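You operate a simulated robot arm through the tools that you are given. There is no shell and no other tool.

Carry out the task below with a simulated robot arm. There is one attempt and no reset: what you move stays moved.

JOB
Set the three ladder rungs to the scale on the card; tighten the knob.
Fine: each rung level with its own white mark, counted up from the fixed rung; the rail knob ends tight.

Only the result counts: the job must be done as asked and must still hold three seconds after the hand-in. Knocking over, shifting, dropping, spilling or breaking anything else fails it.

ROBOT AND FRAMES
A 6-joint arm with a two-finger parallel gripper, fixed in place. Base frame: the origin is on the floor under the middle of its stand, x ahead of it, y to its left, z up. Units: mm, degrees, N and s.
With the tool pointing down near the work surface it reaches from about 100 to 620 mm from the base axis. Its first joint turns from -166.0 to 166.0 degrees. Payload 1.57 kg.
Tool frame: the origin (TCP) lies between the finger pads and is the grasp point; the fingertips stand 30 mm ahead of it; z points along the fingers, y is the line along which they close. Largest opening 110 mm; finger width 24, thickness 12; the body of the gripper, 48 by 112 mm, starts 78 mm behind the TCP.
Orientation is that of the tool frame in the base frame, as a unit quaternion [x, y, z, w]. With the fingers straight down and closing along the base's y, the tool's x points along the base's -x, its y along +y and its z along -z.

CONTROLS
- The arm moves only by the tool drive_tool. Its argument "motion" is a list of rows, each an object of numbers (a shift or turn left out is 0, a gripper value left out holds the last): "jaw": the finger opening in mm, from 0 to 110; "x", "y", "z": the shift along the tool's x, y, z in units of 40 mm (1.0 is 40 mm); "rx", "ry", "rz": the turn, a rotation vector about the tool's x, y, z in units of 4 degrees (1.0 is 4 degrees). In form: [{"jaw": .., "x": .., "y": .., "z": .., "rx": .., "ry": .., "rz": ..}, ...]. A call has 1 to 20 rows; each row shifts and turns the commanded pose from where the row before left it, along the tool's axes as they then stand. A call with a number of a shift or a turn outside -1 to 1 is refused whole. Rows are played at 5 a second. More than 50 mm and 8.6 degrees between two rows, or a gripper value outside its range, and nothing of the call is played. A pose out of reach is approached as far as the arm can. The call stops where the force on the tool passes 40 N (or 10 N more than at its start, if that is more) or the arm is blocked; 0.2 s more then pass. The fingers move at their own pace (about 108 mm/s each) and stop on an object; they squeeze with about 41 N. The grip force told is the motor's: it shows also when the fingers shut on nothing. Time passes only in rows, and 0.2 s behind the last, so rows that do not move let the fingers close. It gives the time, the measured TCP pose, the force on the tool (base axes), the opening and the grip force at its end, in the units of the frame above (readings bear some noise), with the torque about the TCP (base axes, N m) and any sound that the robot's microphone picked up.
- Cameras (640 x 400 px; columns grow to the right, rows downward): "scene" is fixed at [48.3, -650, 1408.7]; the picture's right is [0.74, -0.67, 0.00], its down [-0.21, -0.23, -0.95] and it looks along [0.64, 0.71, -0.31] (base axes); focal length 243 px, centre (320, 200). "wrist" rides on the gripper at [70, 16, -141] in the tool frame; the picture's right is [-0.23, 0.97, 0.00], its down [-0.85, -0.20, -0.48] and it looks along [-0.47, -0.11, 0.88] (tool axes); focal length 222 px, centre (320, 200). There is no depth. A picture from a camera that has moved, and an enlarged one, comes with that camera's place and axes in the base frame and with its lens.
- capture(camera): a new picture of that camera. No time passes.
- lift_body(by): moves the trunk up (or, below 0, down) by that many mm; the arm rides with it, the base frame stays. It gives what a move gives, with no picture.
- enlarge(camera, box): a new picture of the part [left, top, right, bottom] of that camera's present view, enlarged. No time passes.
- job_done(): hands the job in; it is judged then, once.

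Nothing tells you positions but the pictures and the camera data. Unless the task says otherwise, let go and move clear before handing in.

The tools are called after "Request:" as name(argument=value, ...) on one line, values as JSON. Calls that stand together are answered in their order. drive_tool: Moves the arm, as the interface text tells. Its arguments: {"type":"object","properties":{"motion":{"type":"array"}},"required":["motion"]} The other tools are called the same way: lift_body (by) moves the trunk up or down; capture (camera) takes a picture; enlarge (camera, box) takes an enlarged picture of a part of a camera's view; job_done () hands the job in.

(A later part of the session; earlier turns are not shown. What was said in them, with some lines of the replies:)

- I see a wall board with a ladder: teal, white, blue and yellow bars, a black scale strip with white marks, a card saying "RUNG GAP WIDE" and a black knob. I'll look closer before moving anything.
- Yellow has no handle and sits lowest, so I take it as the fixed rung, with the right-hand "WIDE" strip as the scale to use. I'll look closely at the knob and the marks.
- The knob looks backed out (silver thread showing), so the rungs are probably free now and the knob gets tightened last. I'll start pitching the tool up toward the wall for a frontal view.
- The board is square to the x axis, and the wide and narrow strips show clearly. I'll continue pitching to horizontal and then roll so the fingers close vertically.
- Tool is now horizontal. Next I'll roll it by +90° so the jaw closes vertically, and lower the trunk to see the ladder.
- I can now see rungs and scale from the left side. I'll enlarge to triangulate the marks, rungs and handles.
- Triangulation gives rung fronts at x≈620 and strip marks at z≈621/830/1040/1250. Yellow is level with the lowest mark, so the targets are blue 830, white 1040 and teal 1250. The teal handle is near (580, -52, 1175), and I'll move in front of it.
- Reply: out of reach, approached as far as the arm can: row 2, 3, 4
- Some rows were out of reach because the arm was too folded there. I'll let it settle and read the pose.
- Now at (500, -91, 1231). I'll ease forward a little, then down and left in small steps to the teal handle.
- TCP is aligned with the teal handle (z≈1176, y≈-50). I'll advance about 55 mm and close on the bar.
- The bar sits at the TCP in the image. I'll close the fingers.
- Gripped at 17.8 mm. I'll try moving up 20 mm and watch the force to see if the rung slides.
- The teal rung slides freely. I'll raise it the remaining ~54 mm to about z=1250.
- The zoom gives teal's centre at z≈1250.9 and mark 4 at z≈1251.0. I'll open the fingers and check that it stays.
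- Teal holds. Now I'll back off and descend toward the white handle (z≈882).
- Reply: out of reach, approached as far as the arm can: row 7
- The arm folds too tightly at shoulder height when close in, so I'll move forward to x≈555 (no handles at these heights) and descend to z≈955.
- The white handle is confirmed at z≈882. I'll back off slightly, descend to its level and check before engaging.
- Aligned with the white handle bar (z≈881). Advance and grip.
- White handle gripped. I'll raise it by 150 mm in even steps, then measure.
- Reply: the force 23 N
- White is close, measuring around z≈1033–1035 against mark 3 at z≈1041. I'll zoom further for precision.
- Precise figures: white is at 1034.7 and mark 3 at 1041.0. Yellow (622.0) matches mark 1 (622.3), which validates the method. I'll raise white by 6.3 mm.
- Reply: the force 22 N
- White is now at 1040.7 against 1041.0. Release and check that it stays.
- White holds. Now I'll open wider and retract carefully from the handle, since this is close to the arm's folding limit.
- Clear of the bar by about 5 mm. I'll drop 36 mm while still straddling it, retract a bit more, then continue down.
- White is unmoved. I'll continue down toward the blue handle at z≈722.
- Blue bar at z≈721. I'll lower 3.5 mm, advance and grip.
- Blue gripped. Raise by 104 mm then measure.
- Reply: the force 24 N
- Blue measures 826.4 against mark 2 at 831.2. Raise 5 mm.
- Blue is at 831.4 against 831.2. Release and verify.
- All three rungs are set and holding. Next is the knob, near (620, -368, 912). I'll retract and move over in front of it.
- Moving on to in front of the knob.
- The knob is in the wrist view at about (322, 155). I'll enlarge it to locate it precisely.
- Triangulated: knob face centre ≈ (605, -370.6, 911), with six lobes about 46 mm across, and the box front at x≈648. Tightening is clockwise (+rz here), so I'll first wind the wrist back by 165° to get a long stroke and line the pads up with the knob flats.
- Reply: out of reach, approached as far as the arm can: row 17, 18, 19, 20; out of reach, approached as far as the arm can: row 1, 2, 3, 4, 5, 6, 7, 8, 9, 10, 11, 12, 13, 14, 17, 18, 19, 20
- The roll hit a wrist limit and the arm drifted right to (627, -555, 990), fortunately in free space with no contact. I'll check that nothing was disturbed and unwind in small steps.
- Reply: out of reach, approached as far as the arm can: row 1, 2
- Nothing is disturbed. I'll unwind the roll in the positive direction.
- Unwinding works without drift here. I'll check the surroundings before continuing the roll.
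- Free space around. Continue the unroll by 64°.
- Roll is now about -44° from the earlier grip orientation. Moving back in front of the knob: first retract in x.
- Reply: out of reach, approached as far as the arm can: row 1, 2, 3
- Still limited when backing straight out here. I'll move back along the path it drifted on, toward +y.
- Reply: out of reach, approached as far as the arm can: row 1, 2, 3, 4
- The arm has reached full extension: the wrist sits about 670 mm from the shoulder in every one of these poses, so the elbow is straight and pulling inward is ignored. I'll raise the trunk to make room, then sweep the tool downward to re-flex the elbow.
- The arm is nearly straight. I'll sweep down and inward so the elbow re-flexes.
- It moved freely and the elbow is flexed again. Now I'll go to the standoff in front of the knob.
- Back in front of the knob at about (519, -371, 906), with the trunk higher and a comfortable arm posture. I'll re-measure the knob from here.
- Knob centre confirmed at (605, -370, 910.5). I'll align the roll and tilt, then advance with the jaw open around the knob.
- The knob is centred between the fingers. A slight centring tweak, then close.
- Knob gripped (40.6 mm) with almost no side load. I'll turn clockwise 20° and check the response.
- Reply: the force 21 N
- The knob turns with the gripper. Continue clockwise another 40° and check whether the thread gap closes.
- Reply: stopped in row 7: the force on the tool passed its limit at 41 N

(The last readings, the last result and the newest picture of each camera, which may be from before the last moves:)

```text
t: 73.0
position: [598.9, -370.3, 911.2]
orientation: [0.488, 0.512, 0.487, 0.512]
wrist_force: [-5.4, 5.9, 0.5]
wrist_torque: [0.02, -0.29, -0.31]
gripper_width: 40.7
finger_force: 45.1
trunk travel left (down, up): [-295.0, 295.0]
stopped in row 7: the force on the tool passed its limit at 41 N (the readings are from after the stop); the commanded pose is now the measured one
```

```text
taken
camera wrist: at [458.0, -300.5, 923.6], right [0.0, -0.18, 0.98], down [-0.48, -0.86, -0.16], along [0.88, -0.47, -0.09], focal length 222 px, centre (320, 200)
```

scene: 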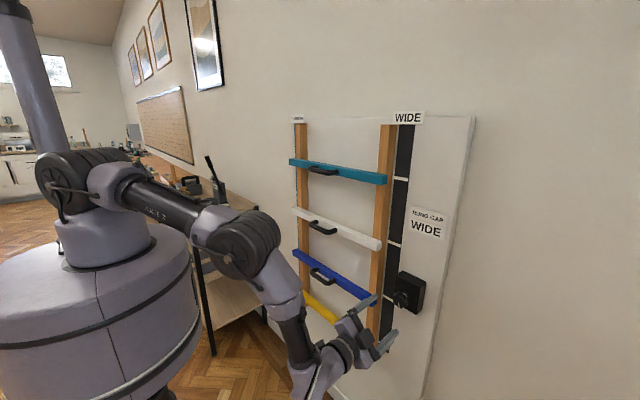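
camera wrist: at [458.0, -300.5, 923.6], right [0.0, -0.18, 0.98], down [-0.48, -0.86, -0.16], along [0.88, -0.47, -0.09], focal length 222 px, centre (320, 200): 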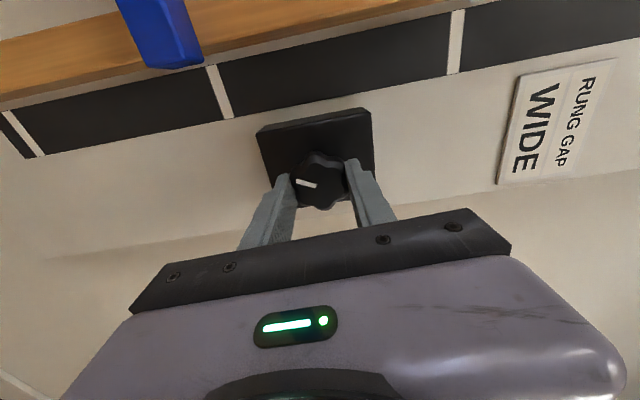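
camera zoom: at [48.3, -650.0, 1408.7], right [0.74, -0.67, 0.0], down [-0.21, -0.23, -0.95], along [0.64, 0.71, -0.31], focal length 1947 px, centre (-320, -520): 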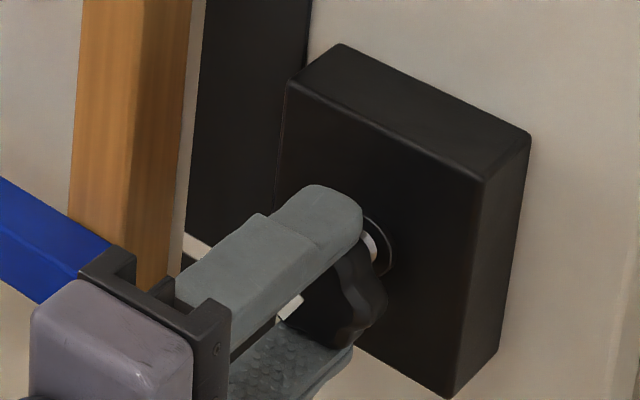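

A side-strain stop occurred, probably a slight axis offset. The knob isn't tight yet since torque about its axis is about 0. I'll continue turning.

Request:
drive_tool(motion=[{"rz": 1}, {"rz": 1}, {"rz": 1}, {"rz": 1}, {"rz": 1}])

Request:
drive_tool(motion=[{"rz": 1}, {"rz": 1}, {"rz": 1}, {"rz": 1}, {"rz": 1}])

Request:
enlarge(camera="scene", box=[360, 265, 440, 315])

Request:
capture(camera="wrist")

```text
t: 74.2
position: [598.1, -371.4, 911.7]
orientation: [0.57, 0.419, 0.569, 0.419]
wrist_force: [4.0, 1.4, -0.6]
wrist_torque: [-0.02, -0.07, -0.07]
gripper_width: 40.9
finger_force: 45.7
trunk travel left (down, up): [-295.0, 295.0]
```

```text
t: 75.3
position: [599.7, -370.2, 910.5]
orientation: [0.634, 0.315, 0.632, 0.314]
wrist_force: [-5.5, 11.4, -2.2]
wrist_torque: [-0.05, -0.23, 0.52]
gripper_width: 40.9
finger_force: 45.1
trunk travel left (down, up): [-295.0, 295.0]
```

```text
8.00 times, centred on (400, 290) of scene
camera zoom: at [48.3, -650.0, 1408.7], right [0.74, -0.67, 0.0], down [-0.21, -0.23, -0.95], along [0.64, 0.71, -0.31], focal length 1947 px, centre (-320, -520)
```

zoom: 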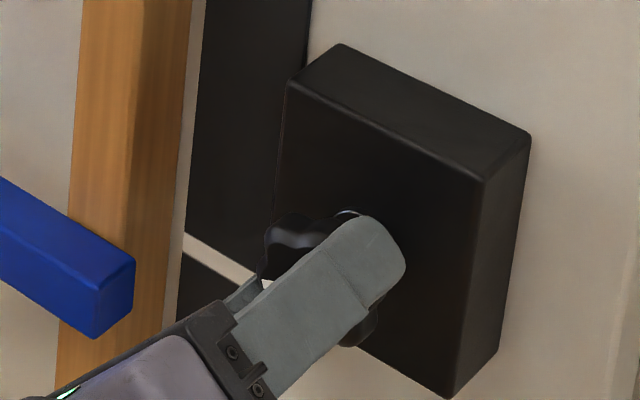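

```text
taken
camera wrist: at [458.3, -325.4, 965.7], right [0.0, -0.77, 0.64], down [-0.48, -0.56, -0.68], along [0.88, -0.3, -0.37], focal length 222 px, centre (320, 200)
```

wrist: 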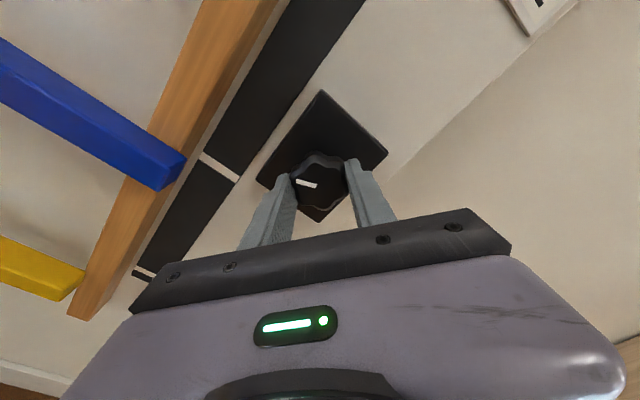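

86° turned so far with the grip holding (white line fixed relative to the fingers). Continue in chunks.

Request:
drive_tool(motion=[{"rz": 1}, {"rz": 1}, {"rz": 1}, {"rz": 1}, {"rz": 1}])

Request:
drive_tool(motion=[{"rz": 1}, {"rz": 1}, {"rz": 1}, {"rz": 1}, {"rz": 1}])

Request:
capture(camera="wrist")

```text
t: 76.5
position: [599.5, -371.0, 909.1]
orientation: [0.679, 0.2, 0.677, 0.2]
wrist_force: [0.5, 14.1, -3.4]
wrist_torque: [0.0, -0.44, 0.43]
gripper_width: 40.5
finger_force: 45.0
trunk travel left (down, up): [-295.0, 295.0]
```

```text
t: 77.8
position: [599.1, -370.1, 909.6]
orientation: [0.704, 0.078, 0.701, 0.079]
wrist_force: [-6.8, 14.6, -9.3]
wrist_torque: [-0.12, -0.61, 0.24]
gripper_width: 40.8
finger_force: 45.2
trunk travel left (down, up): [-295.0, 295.0]
```

```text
taken
camera wrist: at [458.6, -371.1, 982.0], right [0.0, -1.0, -0.01], down [-0.48, 0.01, -0.88], along [0.88, 0.0, -0.48], focal length 222 px, centre (320, 200)
```

wrist: 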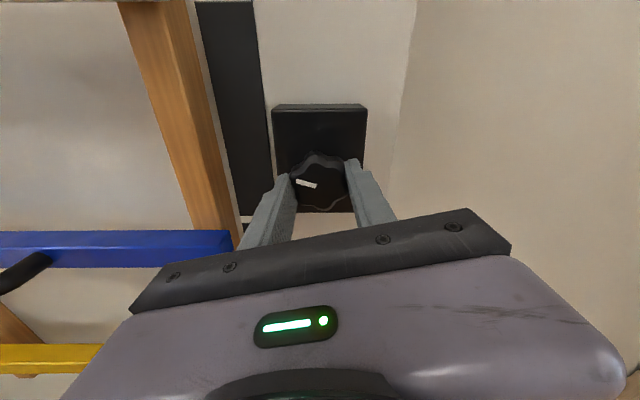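

Request:
enlarge(camera="wrist", box=[256, 90, 384, 220])

Request:
drive_tool(motion=[{"rz": 1}, {"rz": 1}, {"rz": 1}, {"rz": 1}, {"rz": 1}])

Request:
drive_tool(motion=[{"rz": 1}, {"rz": 1}, {"rz": 1}, {"rz": 1}, {"rz": 1}])

Request:
enlarge(camera="wrist", box=[256, 90, 384, 220])

Request:
enlarge(camera="scene", box=[360, 265, 440, 315])

```text
3.08 times, centred on (320, 155) of wrist
camera zoom: at [458.6, -371.1, 982.0], right [0.0, -1.0, -0.01], down [-0.48, 0.01, -0.88], along [0.88, 0.0, -0.48], focal length 684 px, centre (320, 338)
```

zoom: 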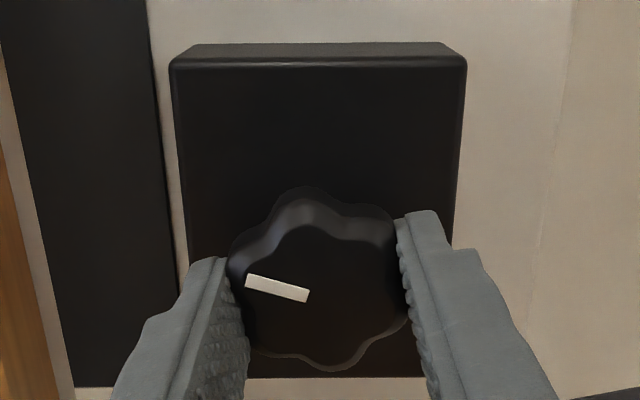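

```text
t: 79.0
position: [600.3, -370.9, 910.0]
orientation: [0.706, -0.046, 0.705, -0.044]
wrist_force: [-12.3, 16.0, -8.1]
wrist_torque: [-0.23, 0.31, 0.33]
gripper_width: 40.8
finger_force: 44.9
trunk travel left (down, up): [-295.0, 295.0]
```

```text
t: 80.2
position: [599.9, -370.2, 909.1]
orientation: [0.688, -0.168, 0.686, -0.166]
wrist_force: [-17.1, 16.4, -11.6]
wrist_torque: [-0.3, 0.18, 0.29]
gripper_width: 40.7
finger_force: 44.7
trunk travel left (down, up): [-295.0, 295.0]
```

```text
3.08 times, centred on (320, 155) of wrist
camera zoom: at [458.7, -416.5, 964.9], right [0.0, -0.76, -0.65], down [-0.48, 0.57, -0.67], along [0.88, 0.31, -0.37], focal length 684 px, centre (320, 338)
```

zoom: 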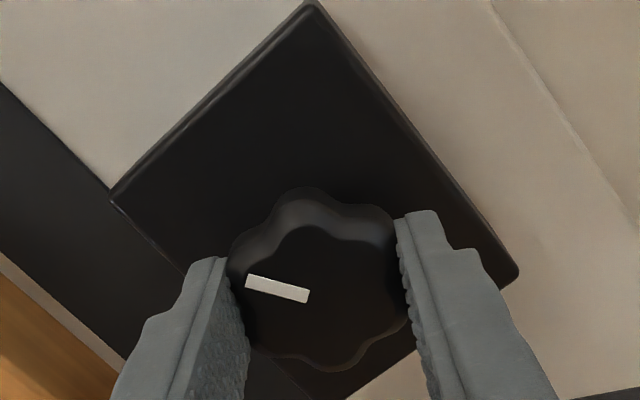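

```text
8.00 times, centred on (400, 290) of scene
camera zoom: at [48.3, -650.0, 1408.7], right [0.74, -0.67, 0.0], down [-0.21, -0.23, -0.95], along [0.64, 0.71, -0.31], focal length 1947 px, centre (-320, -520)
```

zoom: 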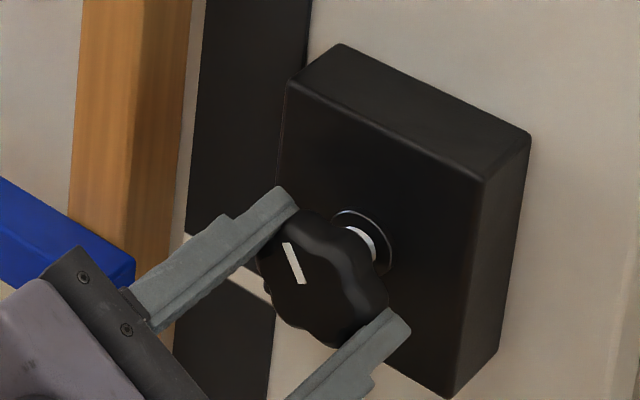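

Torque about the knob axis is building (-0.30 N·m), so it is tightening. Continue in smaller steps.

Request:
drive_tool(motion=[{"rz": 1}, {"rz": 1}, {"rz": 1}])

Request:
drive_tool(motion=[{"rz": 1}, {"rz": 1}, {"rz": 1}])

```text
t: 81.0
position: [599.1, -371.2, 909.7]
orientation: [0.667, -0.238, 0.666, -0.237]
wrist_force: [-10.8, 21.6, -11.0]
wrist_torque: [-0.36, -0.22, 0.12]
gripper_width: 40.9
finger_force: 45.1
trunk travel left (down, up): [-295.0, 295.0]
```

```text
t: 81.8
position: [600.3, -369.7, 909.6]
orientation: [0.639, -0.305, 0.637, -0.305]
wrist_force: [-5.6, 27.1, -9.9]
wrist_torque: [-0.42, 0.38, 0.85]
gripper_width: 40.9
finger_force: 44.9
trunk travel left (down, up): [-295.0, 295.0]
```

Torque is now -0.42 N·m. I'll relieve the sideways load with a ~1 mm shift in +y and continue.

Request:
drive_tool(motion=[{"x": -0.023, "y": -0.019}, {"rz": 1}, {"rz": 1}])

Request:
drive_tool(motion=[{"rz": 1}, {"rz": 1}])

```text
t: 82.5
position: [598.3, -370.1, 910.7]
orientation: [0.615, -0.351, 0.614, -0.348]
wrist_force: [-5.9, 18.7, -13.7]
wrist_torque: [-0.43, 0.01, 0.16]
gripper_width: 40.7
finger_force: 45.1
trunk travel left (down, up): [-295.0, 295.0]
```

```text
t: 83.2
position: [599.8, -372.3, 909.9]
orientation: [0.588, -0.392, 0.59, -0.39]
wrist_force: [-1.9, 0.3, -7.1]
wrist_torque: [-1.52, 0.17, 0.12]
gripper_width: 43.6
finger_force: 45.0
trunk travel left (down, up): [-295.0, 295.0]
```

Torque jumped to -1.52 N·m and the lobes started camming the jaws open, so the knob has hit its tight stop. I'll look.

Request:
enlarge(camera="wrist", box=[256, 90, 384, 220])

Request:
enlarge(camera="scene", box=[360, 265, 440, 315])

```text
3.08 times, centred on (320, 155) of wrist
camera zoom: at [458.6, -442.4, 923.3], right [0.0, -0.17, -0.99], down [-0.47, 0.87, -0.15], along [0.88, 0.47, -0.08], focal length 684 px, centre (320, 338)
```

zoom: 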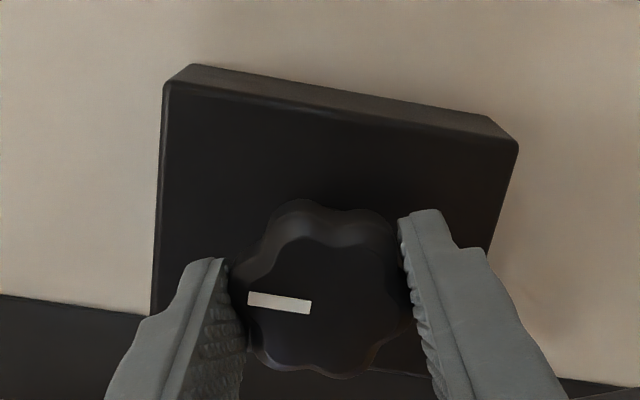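

```text
8.00 times, centred on (400, 290) of scene
camera zoom: at [48.3, -650.0, 1408.7], right [0.74, -0.67, 0.0], down [-0.21, -0.23, -0.95], along [0.64, 0.71, -0.31], focal length 1947 px, centre (-320, -520)
```

zoom: 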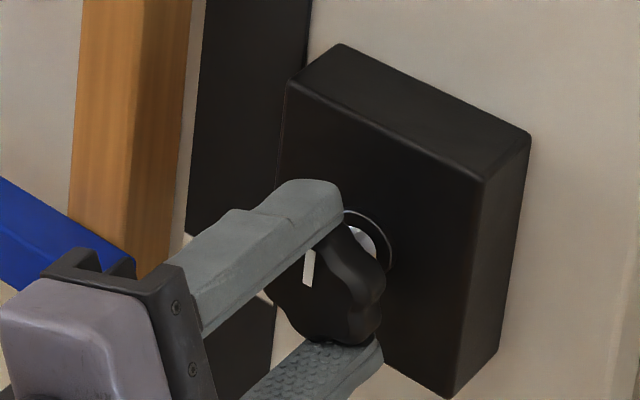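

The knob lags the gripper by about 9°, so it is against a firm stop. One more small nudge will confirm it is fully tight.

Request:
drive_tool(motion=[{"rz": 0.6}, {"rz": 0.6}, {"rz": 0}, {"rz": 0}])

Request:
enlarge(camera="wrist", box=[256, 90, 384, 220])

Request:
enlarge(camera="scene", box=[360, 265, 440, 315])

```text
t: 84.2
position: [598.7, -372.1, 911.0]
orientation: [0.571, -0.417, 0.572, -0.415]
wrist_force: [6.1, -12.7, 3.0]
wrist_torque: [-0.5, -0.16, -0.53]
gripper_width: 44.8
finger_force: 45.1
trunk travel left (down, up): [-295.0, 295.0]
```

```text
3.08 times, centred on (320, 155) of wrist
camera zoom: at [458.6, -442.9, 916.8], right [0.0, -0.08, -1.0], down [-0.48, 0.88, -0.07], along [0.88, 0.47, -0.04], focal length 684 px, centre (320, 338)
```

zoom: 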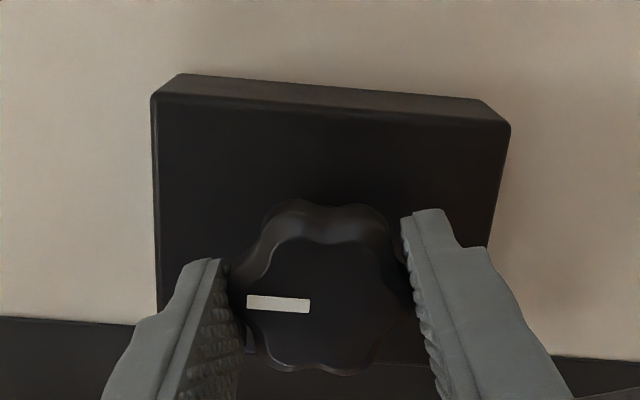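

```text
8.00 times, centred on (400, 290) of scene
camera zoom: at [48.3, -650.0, 1408.7], right [0.74, -0.67, 0.0], down [-0.21, -0.23, -0.95], along [0.64, 0.71, -0.31], focal length 1947 px, centre (-320, -520)
```

zoom: 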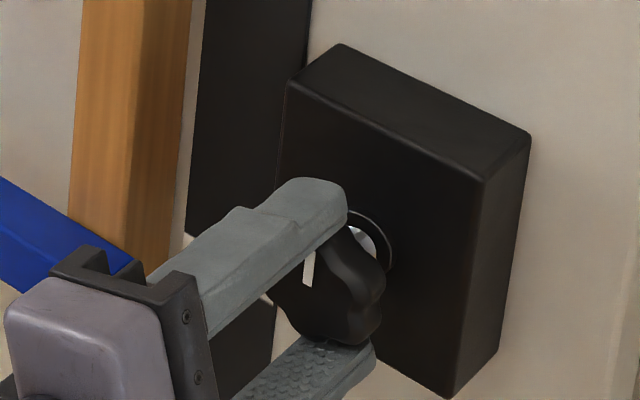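

The knob no longer moves (white line fixed in the scene view) and the jaws just slip, so it's at the tight stop. I'll open and check that it stays.

Request:
drive_tool(motion=[{"jaw": 70}, {"jaw": 90}, {"jaw": 90}])

Request:
enlarge(camera="scene", box=[360, 265, 440, 315])

Request:
enlarge(camera="wrist", box=[256, 90, 384, 220])

```text
t: 85.0
position: [598.6, -370.6, 910.7]
orientation: [0.573, -0.416, 0.571, -0.415]
wrist_force: [0.1, -0.1, -0.1]
wrist_torque: [0.01, -0.01, 0.0]
gripper_width: 90.0
finger_force: 0.1
trunk travel left (down, up): [-295.0, 295.0]
```

```text
8.00 times, centred on (400, 290) of scene
camera zoom: at [48.3, -650.0, 1408.7], right [0.74, -0.67, 0.0], down [-0.21, -0.23, -0.95], along [0.64, 0.71, -0.31], focal length 1947 px, centre (-320, -520)
```

zoom: 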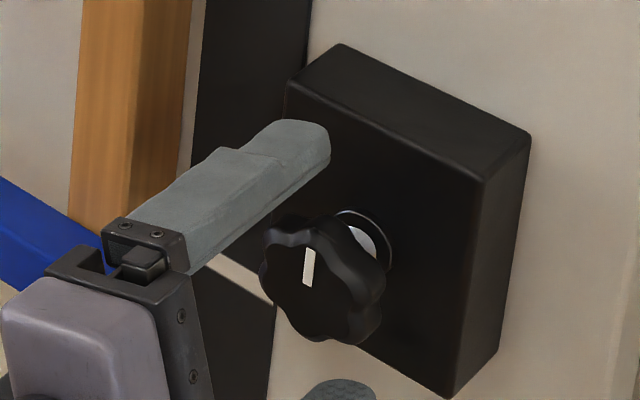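

```text
3.08 times, centred on (320, 155) of wrist
camera zoom: at [458.3, -441.5, 916.5], right [0.0, -0.08, -1.0], down [-0.48, 0.88, -0.07], along [0.88, 0.48, -0.04], focal length 684 px, centre (320, 338)
```

zoom: 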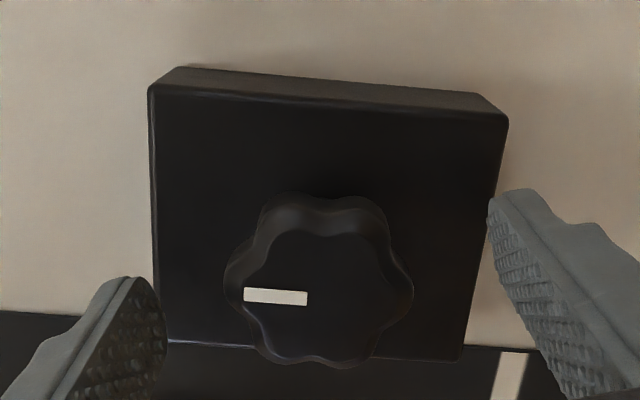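

The knob stays put with its line pointing up, about 200° from where it began. I'll retract straight back and then re-verify all three rungs.

Request:
drive_tool(motion=[{"z": -0.5}, {"z": -0.5}, {"z": -0.5}, {"z": -0.5}, {"z": 0}])

Request:
capture(camera="scene")

Request:
enlarge(camera="scene", box=[372, 168, 412, 193])

Request:
enlarge(camera="scene", box=[366, 232, 406, 257])

Request:
enlarge(camera="scene", box=[360, 290, 400, 315])

Request:
enlarge(camera="scene", box=[385, 275, 433, 305])

```text
t: 86.2
position: [520.3, -371.9, 909.6]
orientation: [0.572, -0.417, 0.571, -0.415]
wrist_force: [0.3, 0.2, 1.2]
wrist_torque: [-0.02, -0.03, 0.02]
gripper_width: 90.4
finger_force: 0.1
trunk travel left (down, up): [-295.0, 295.0]
```

```text
taken
```

scene: 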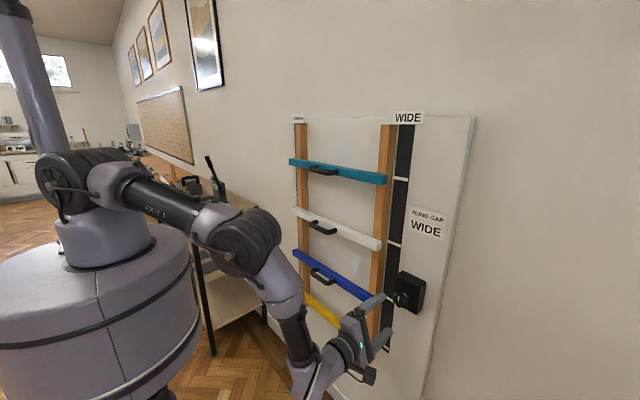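

```text
16.00 times, centred on (392, 180) of scene
camera zoom: at [48.3, -650.0, 1408.7], right [0.74, -0.67, 0.0], down [-0.21, -0.23, -0.95], along [0.64, 0.71, -0.31], focal length 3894 px, centre (-832, 512)
```

zoom: 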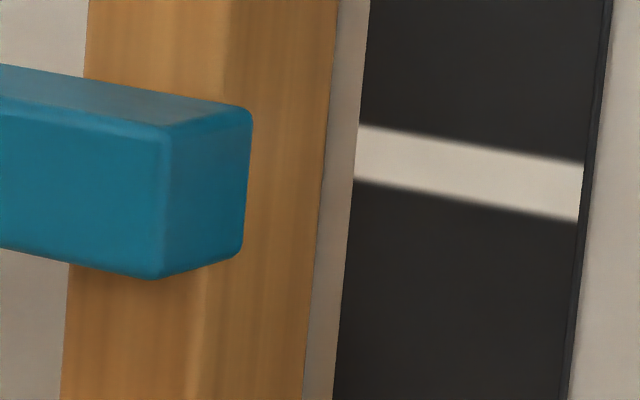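

```text
16.00 times, centred on (386, 244) of scene
camera zoom: at [48.3, -650.0, 1408.7], right [0.74, -0.67, 0.0], down [-0.21, -0.23, -0.95], along [0.64, 0.71, -0.31], focal length 3894 px, centre (-736, -512)
```

zoom: 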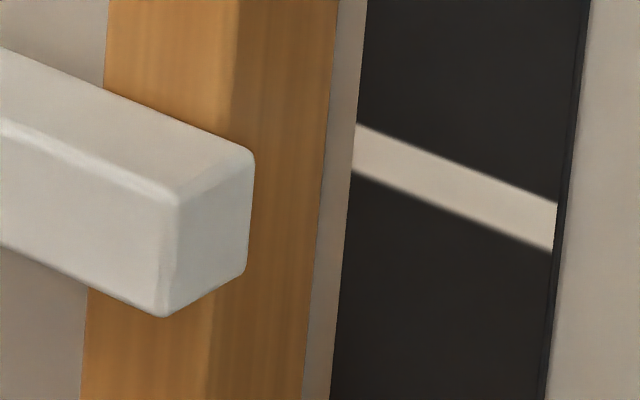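

```text
16.00 times, centred on (380, 302) of scene
camera zoom: at [48.3, -650.0, 1408.7], right [0.74, -0.67, 0.0], down [-0.21, -0.23, -0.95], along [0.64, 0.71, -0.31], focal length 3894 px, centre (-640, -1440)
```

zoom: 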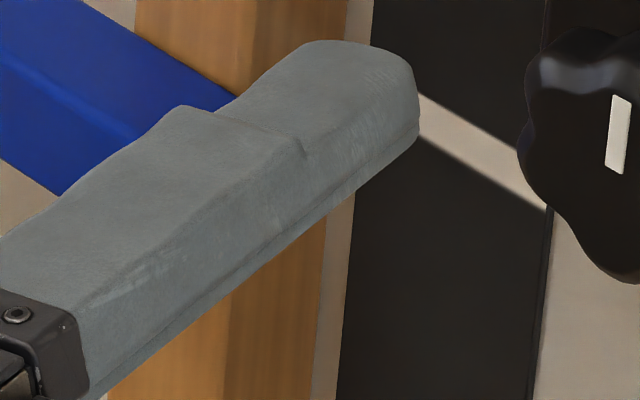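

```text
13.33 times, centred on (409, 290) of scene
camera zoom: at [48.3, -650.0, 1408.7], right [0.74, -0.67, 0.0], down [-0.21, -0.23, -0.95], along [0.64, 0.71, -0.31], focal length 3245 px, centre (-867, -1000)
```

zoom: 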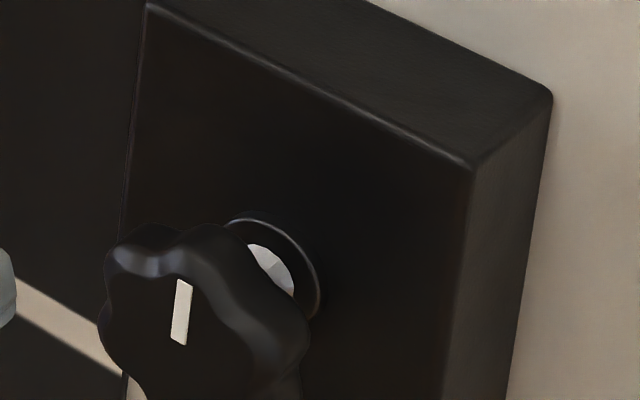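

The knob moved slightly inward (thread gap smaller), which confirms the tightening direction. Teal and white are unchanged; blue is hidden behind the finger, so I'll move further clear.

Request:
drive_tool(motion=[{"z": -0.5}, {"z": -0.5}, {"z": -0.5}, {"z": 0}])

Request:
lift_body(by=-100)

Request:
capture(camera="scene")

Request:
enlarge(camera="scene", box=[360, 290, 400, 315])

```text
t: 87.2
position: [462.5, -368.6, 909.6]
orientation: [0.572, -0.416, 0.572, -0.415]
wrist_force: [-0.7, 0.1, 0.9]
wrist_torque: [0.01, 0.02, 0.01]
gripper_width: 90.0
finger_force: 0.2
trunk travel left (down, up): [-295.0, 295.0]
```

```text
t: 88.5
position: [461.1, -368.8, 810.0]
orientation: [0.572, -0.416, 0.572, -0.416]
wrist_force: [0.0, -0.3, 0.1]
wrist_torque: [-0.04, 0.02, 0.01]
gripper_width: 90.0
finger_force: 0.1
trunk travel left (down, up): [-195.0, 395.0]
```

```text
taken
```

scene: 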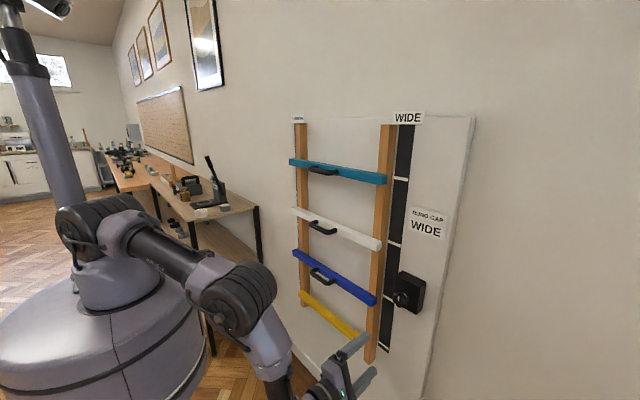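

```text
16.00 times, centred on (380, 302) of scene
camera zoom: at [48.3, -650.0, 1408.7], right [0.74, -0.67, 0.0], down [-0.21, -0.23, -0.95], along [0.64, 0.71, -0.31], focal length 3894 px, centre (-640, -1440)
```

zoom: 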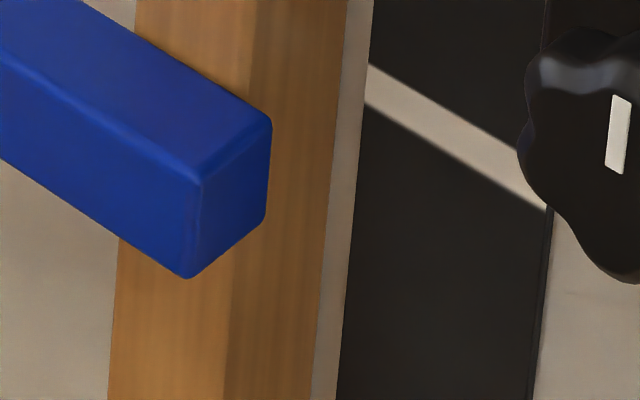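

Blue is unchanged too, so all three rungs sit within about 0.5 mm of their own wide-scale marks. The knob is at its tight stop and the gripper is clear, so I'm handing in.

Request:
job_done()

```text
The job is handed in.
```

The job is handed in: all three rungs are level with their own marks on the WIDE scale, and the rail knob is turned to its tight stop. I don't have the judging result; the figures below are my own measurements.

| Rung | Measured height (mm) | Its mark (mm) |
|---|---|---|
| Blue (first above fixed) | 831.4 | 831.2 |
| White (second) | 1040.7 | 1041.0 |
| Teal (third) | 1251.2 | 1250.7 |

- **Reference:** the fixed yellow rung measured 622.0 mm against its own mark at 622.3 mm, so the method holds up.
- **Knob:** I turned it clockwise about 200°. Resistance built steadily until it stopped moving, and it stayed put when I let go. I did not pull on a rung afterwards to test that it is locked.
- **Arm drift:** while I was winding the wrist back for the knob, it hit a limit and the arm drifted to the right of the board. I saw no contact or force spike, and nothing had shifted when I checked the ladder and knob.

After tightening I checked the rungs again and they had not moved. The gripper is open and about 150 mm clear of the ladder.
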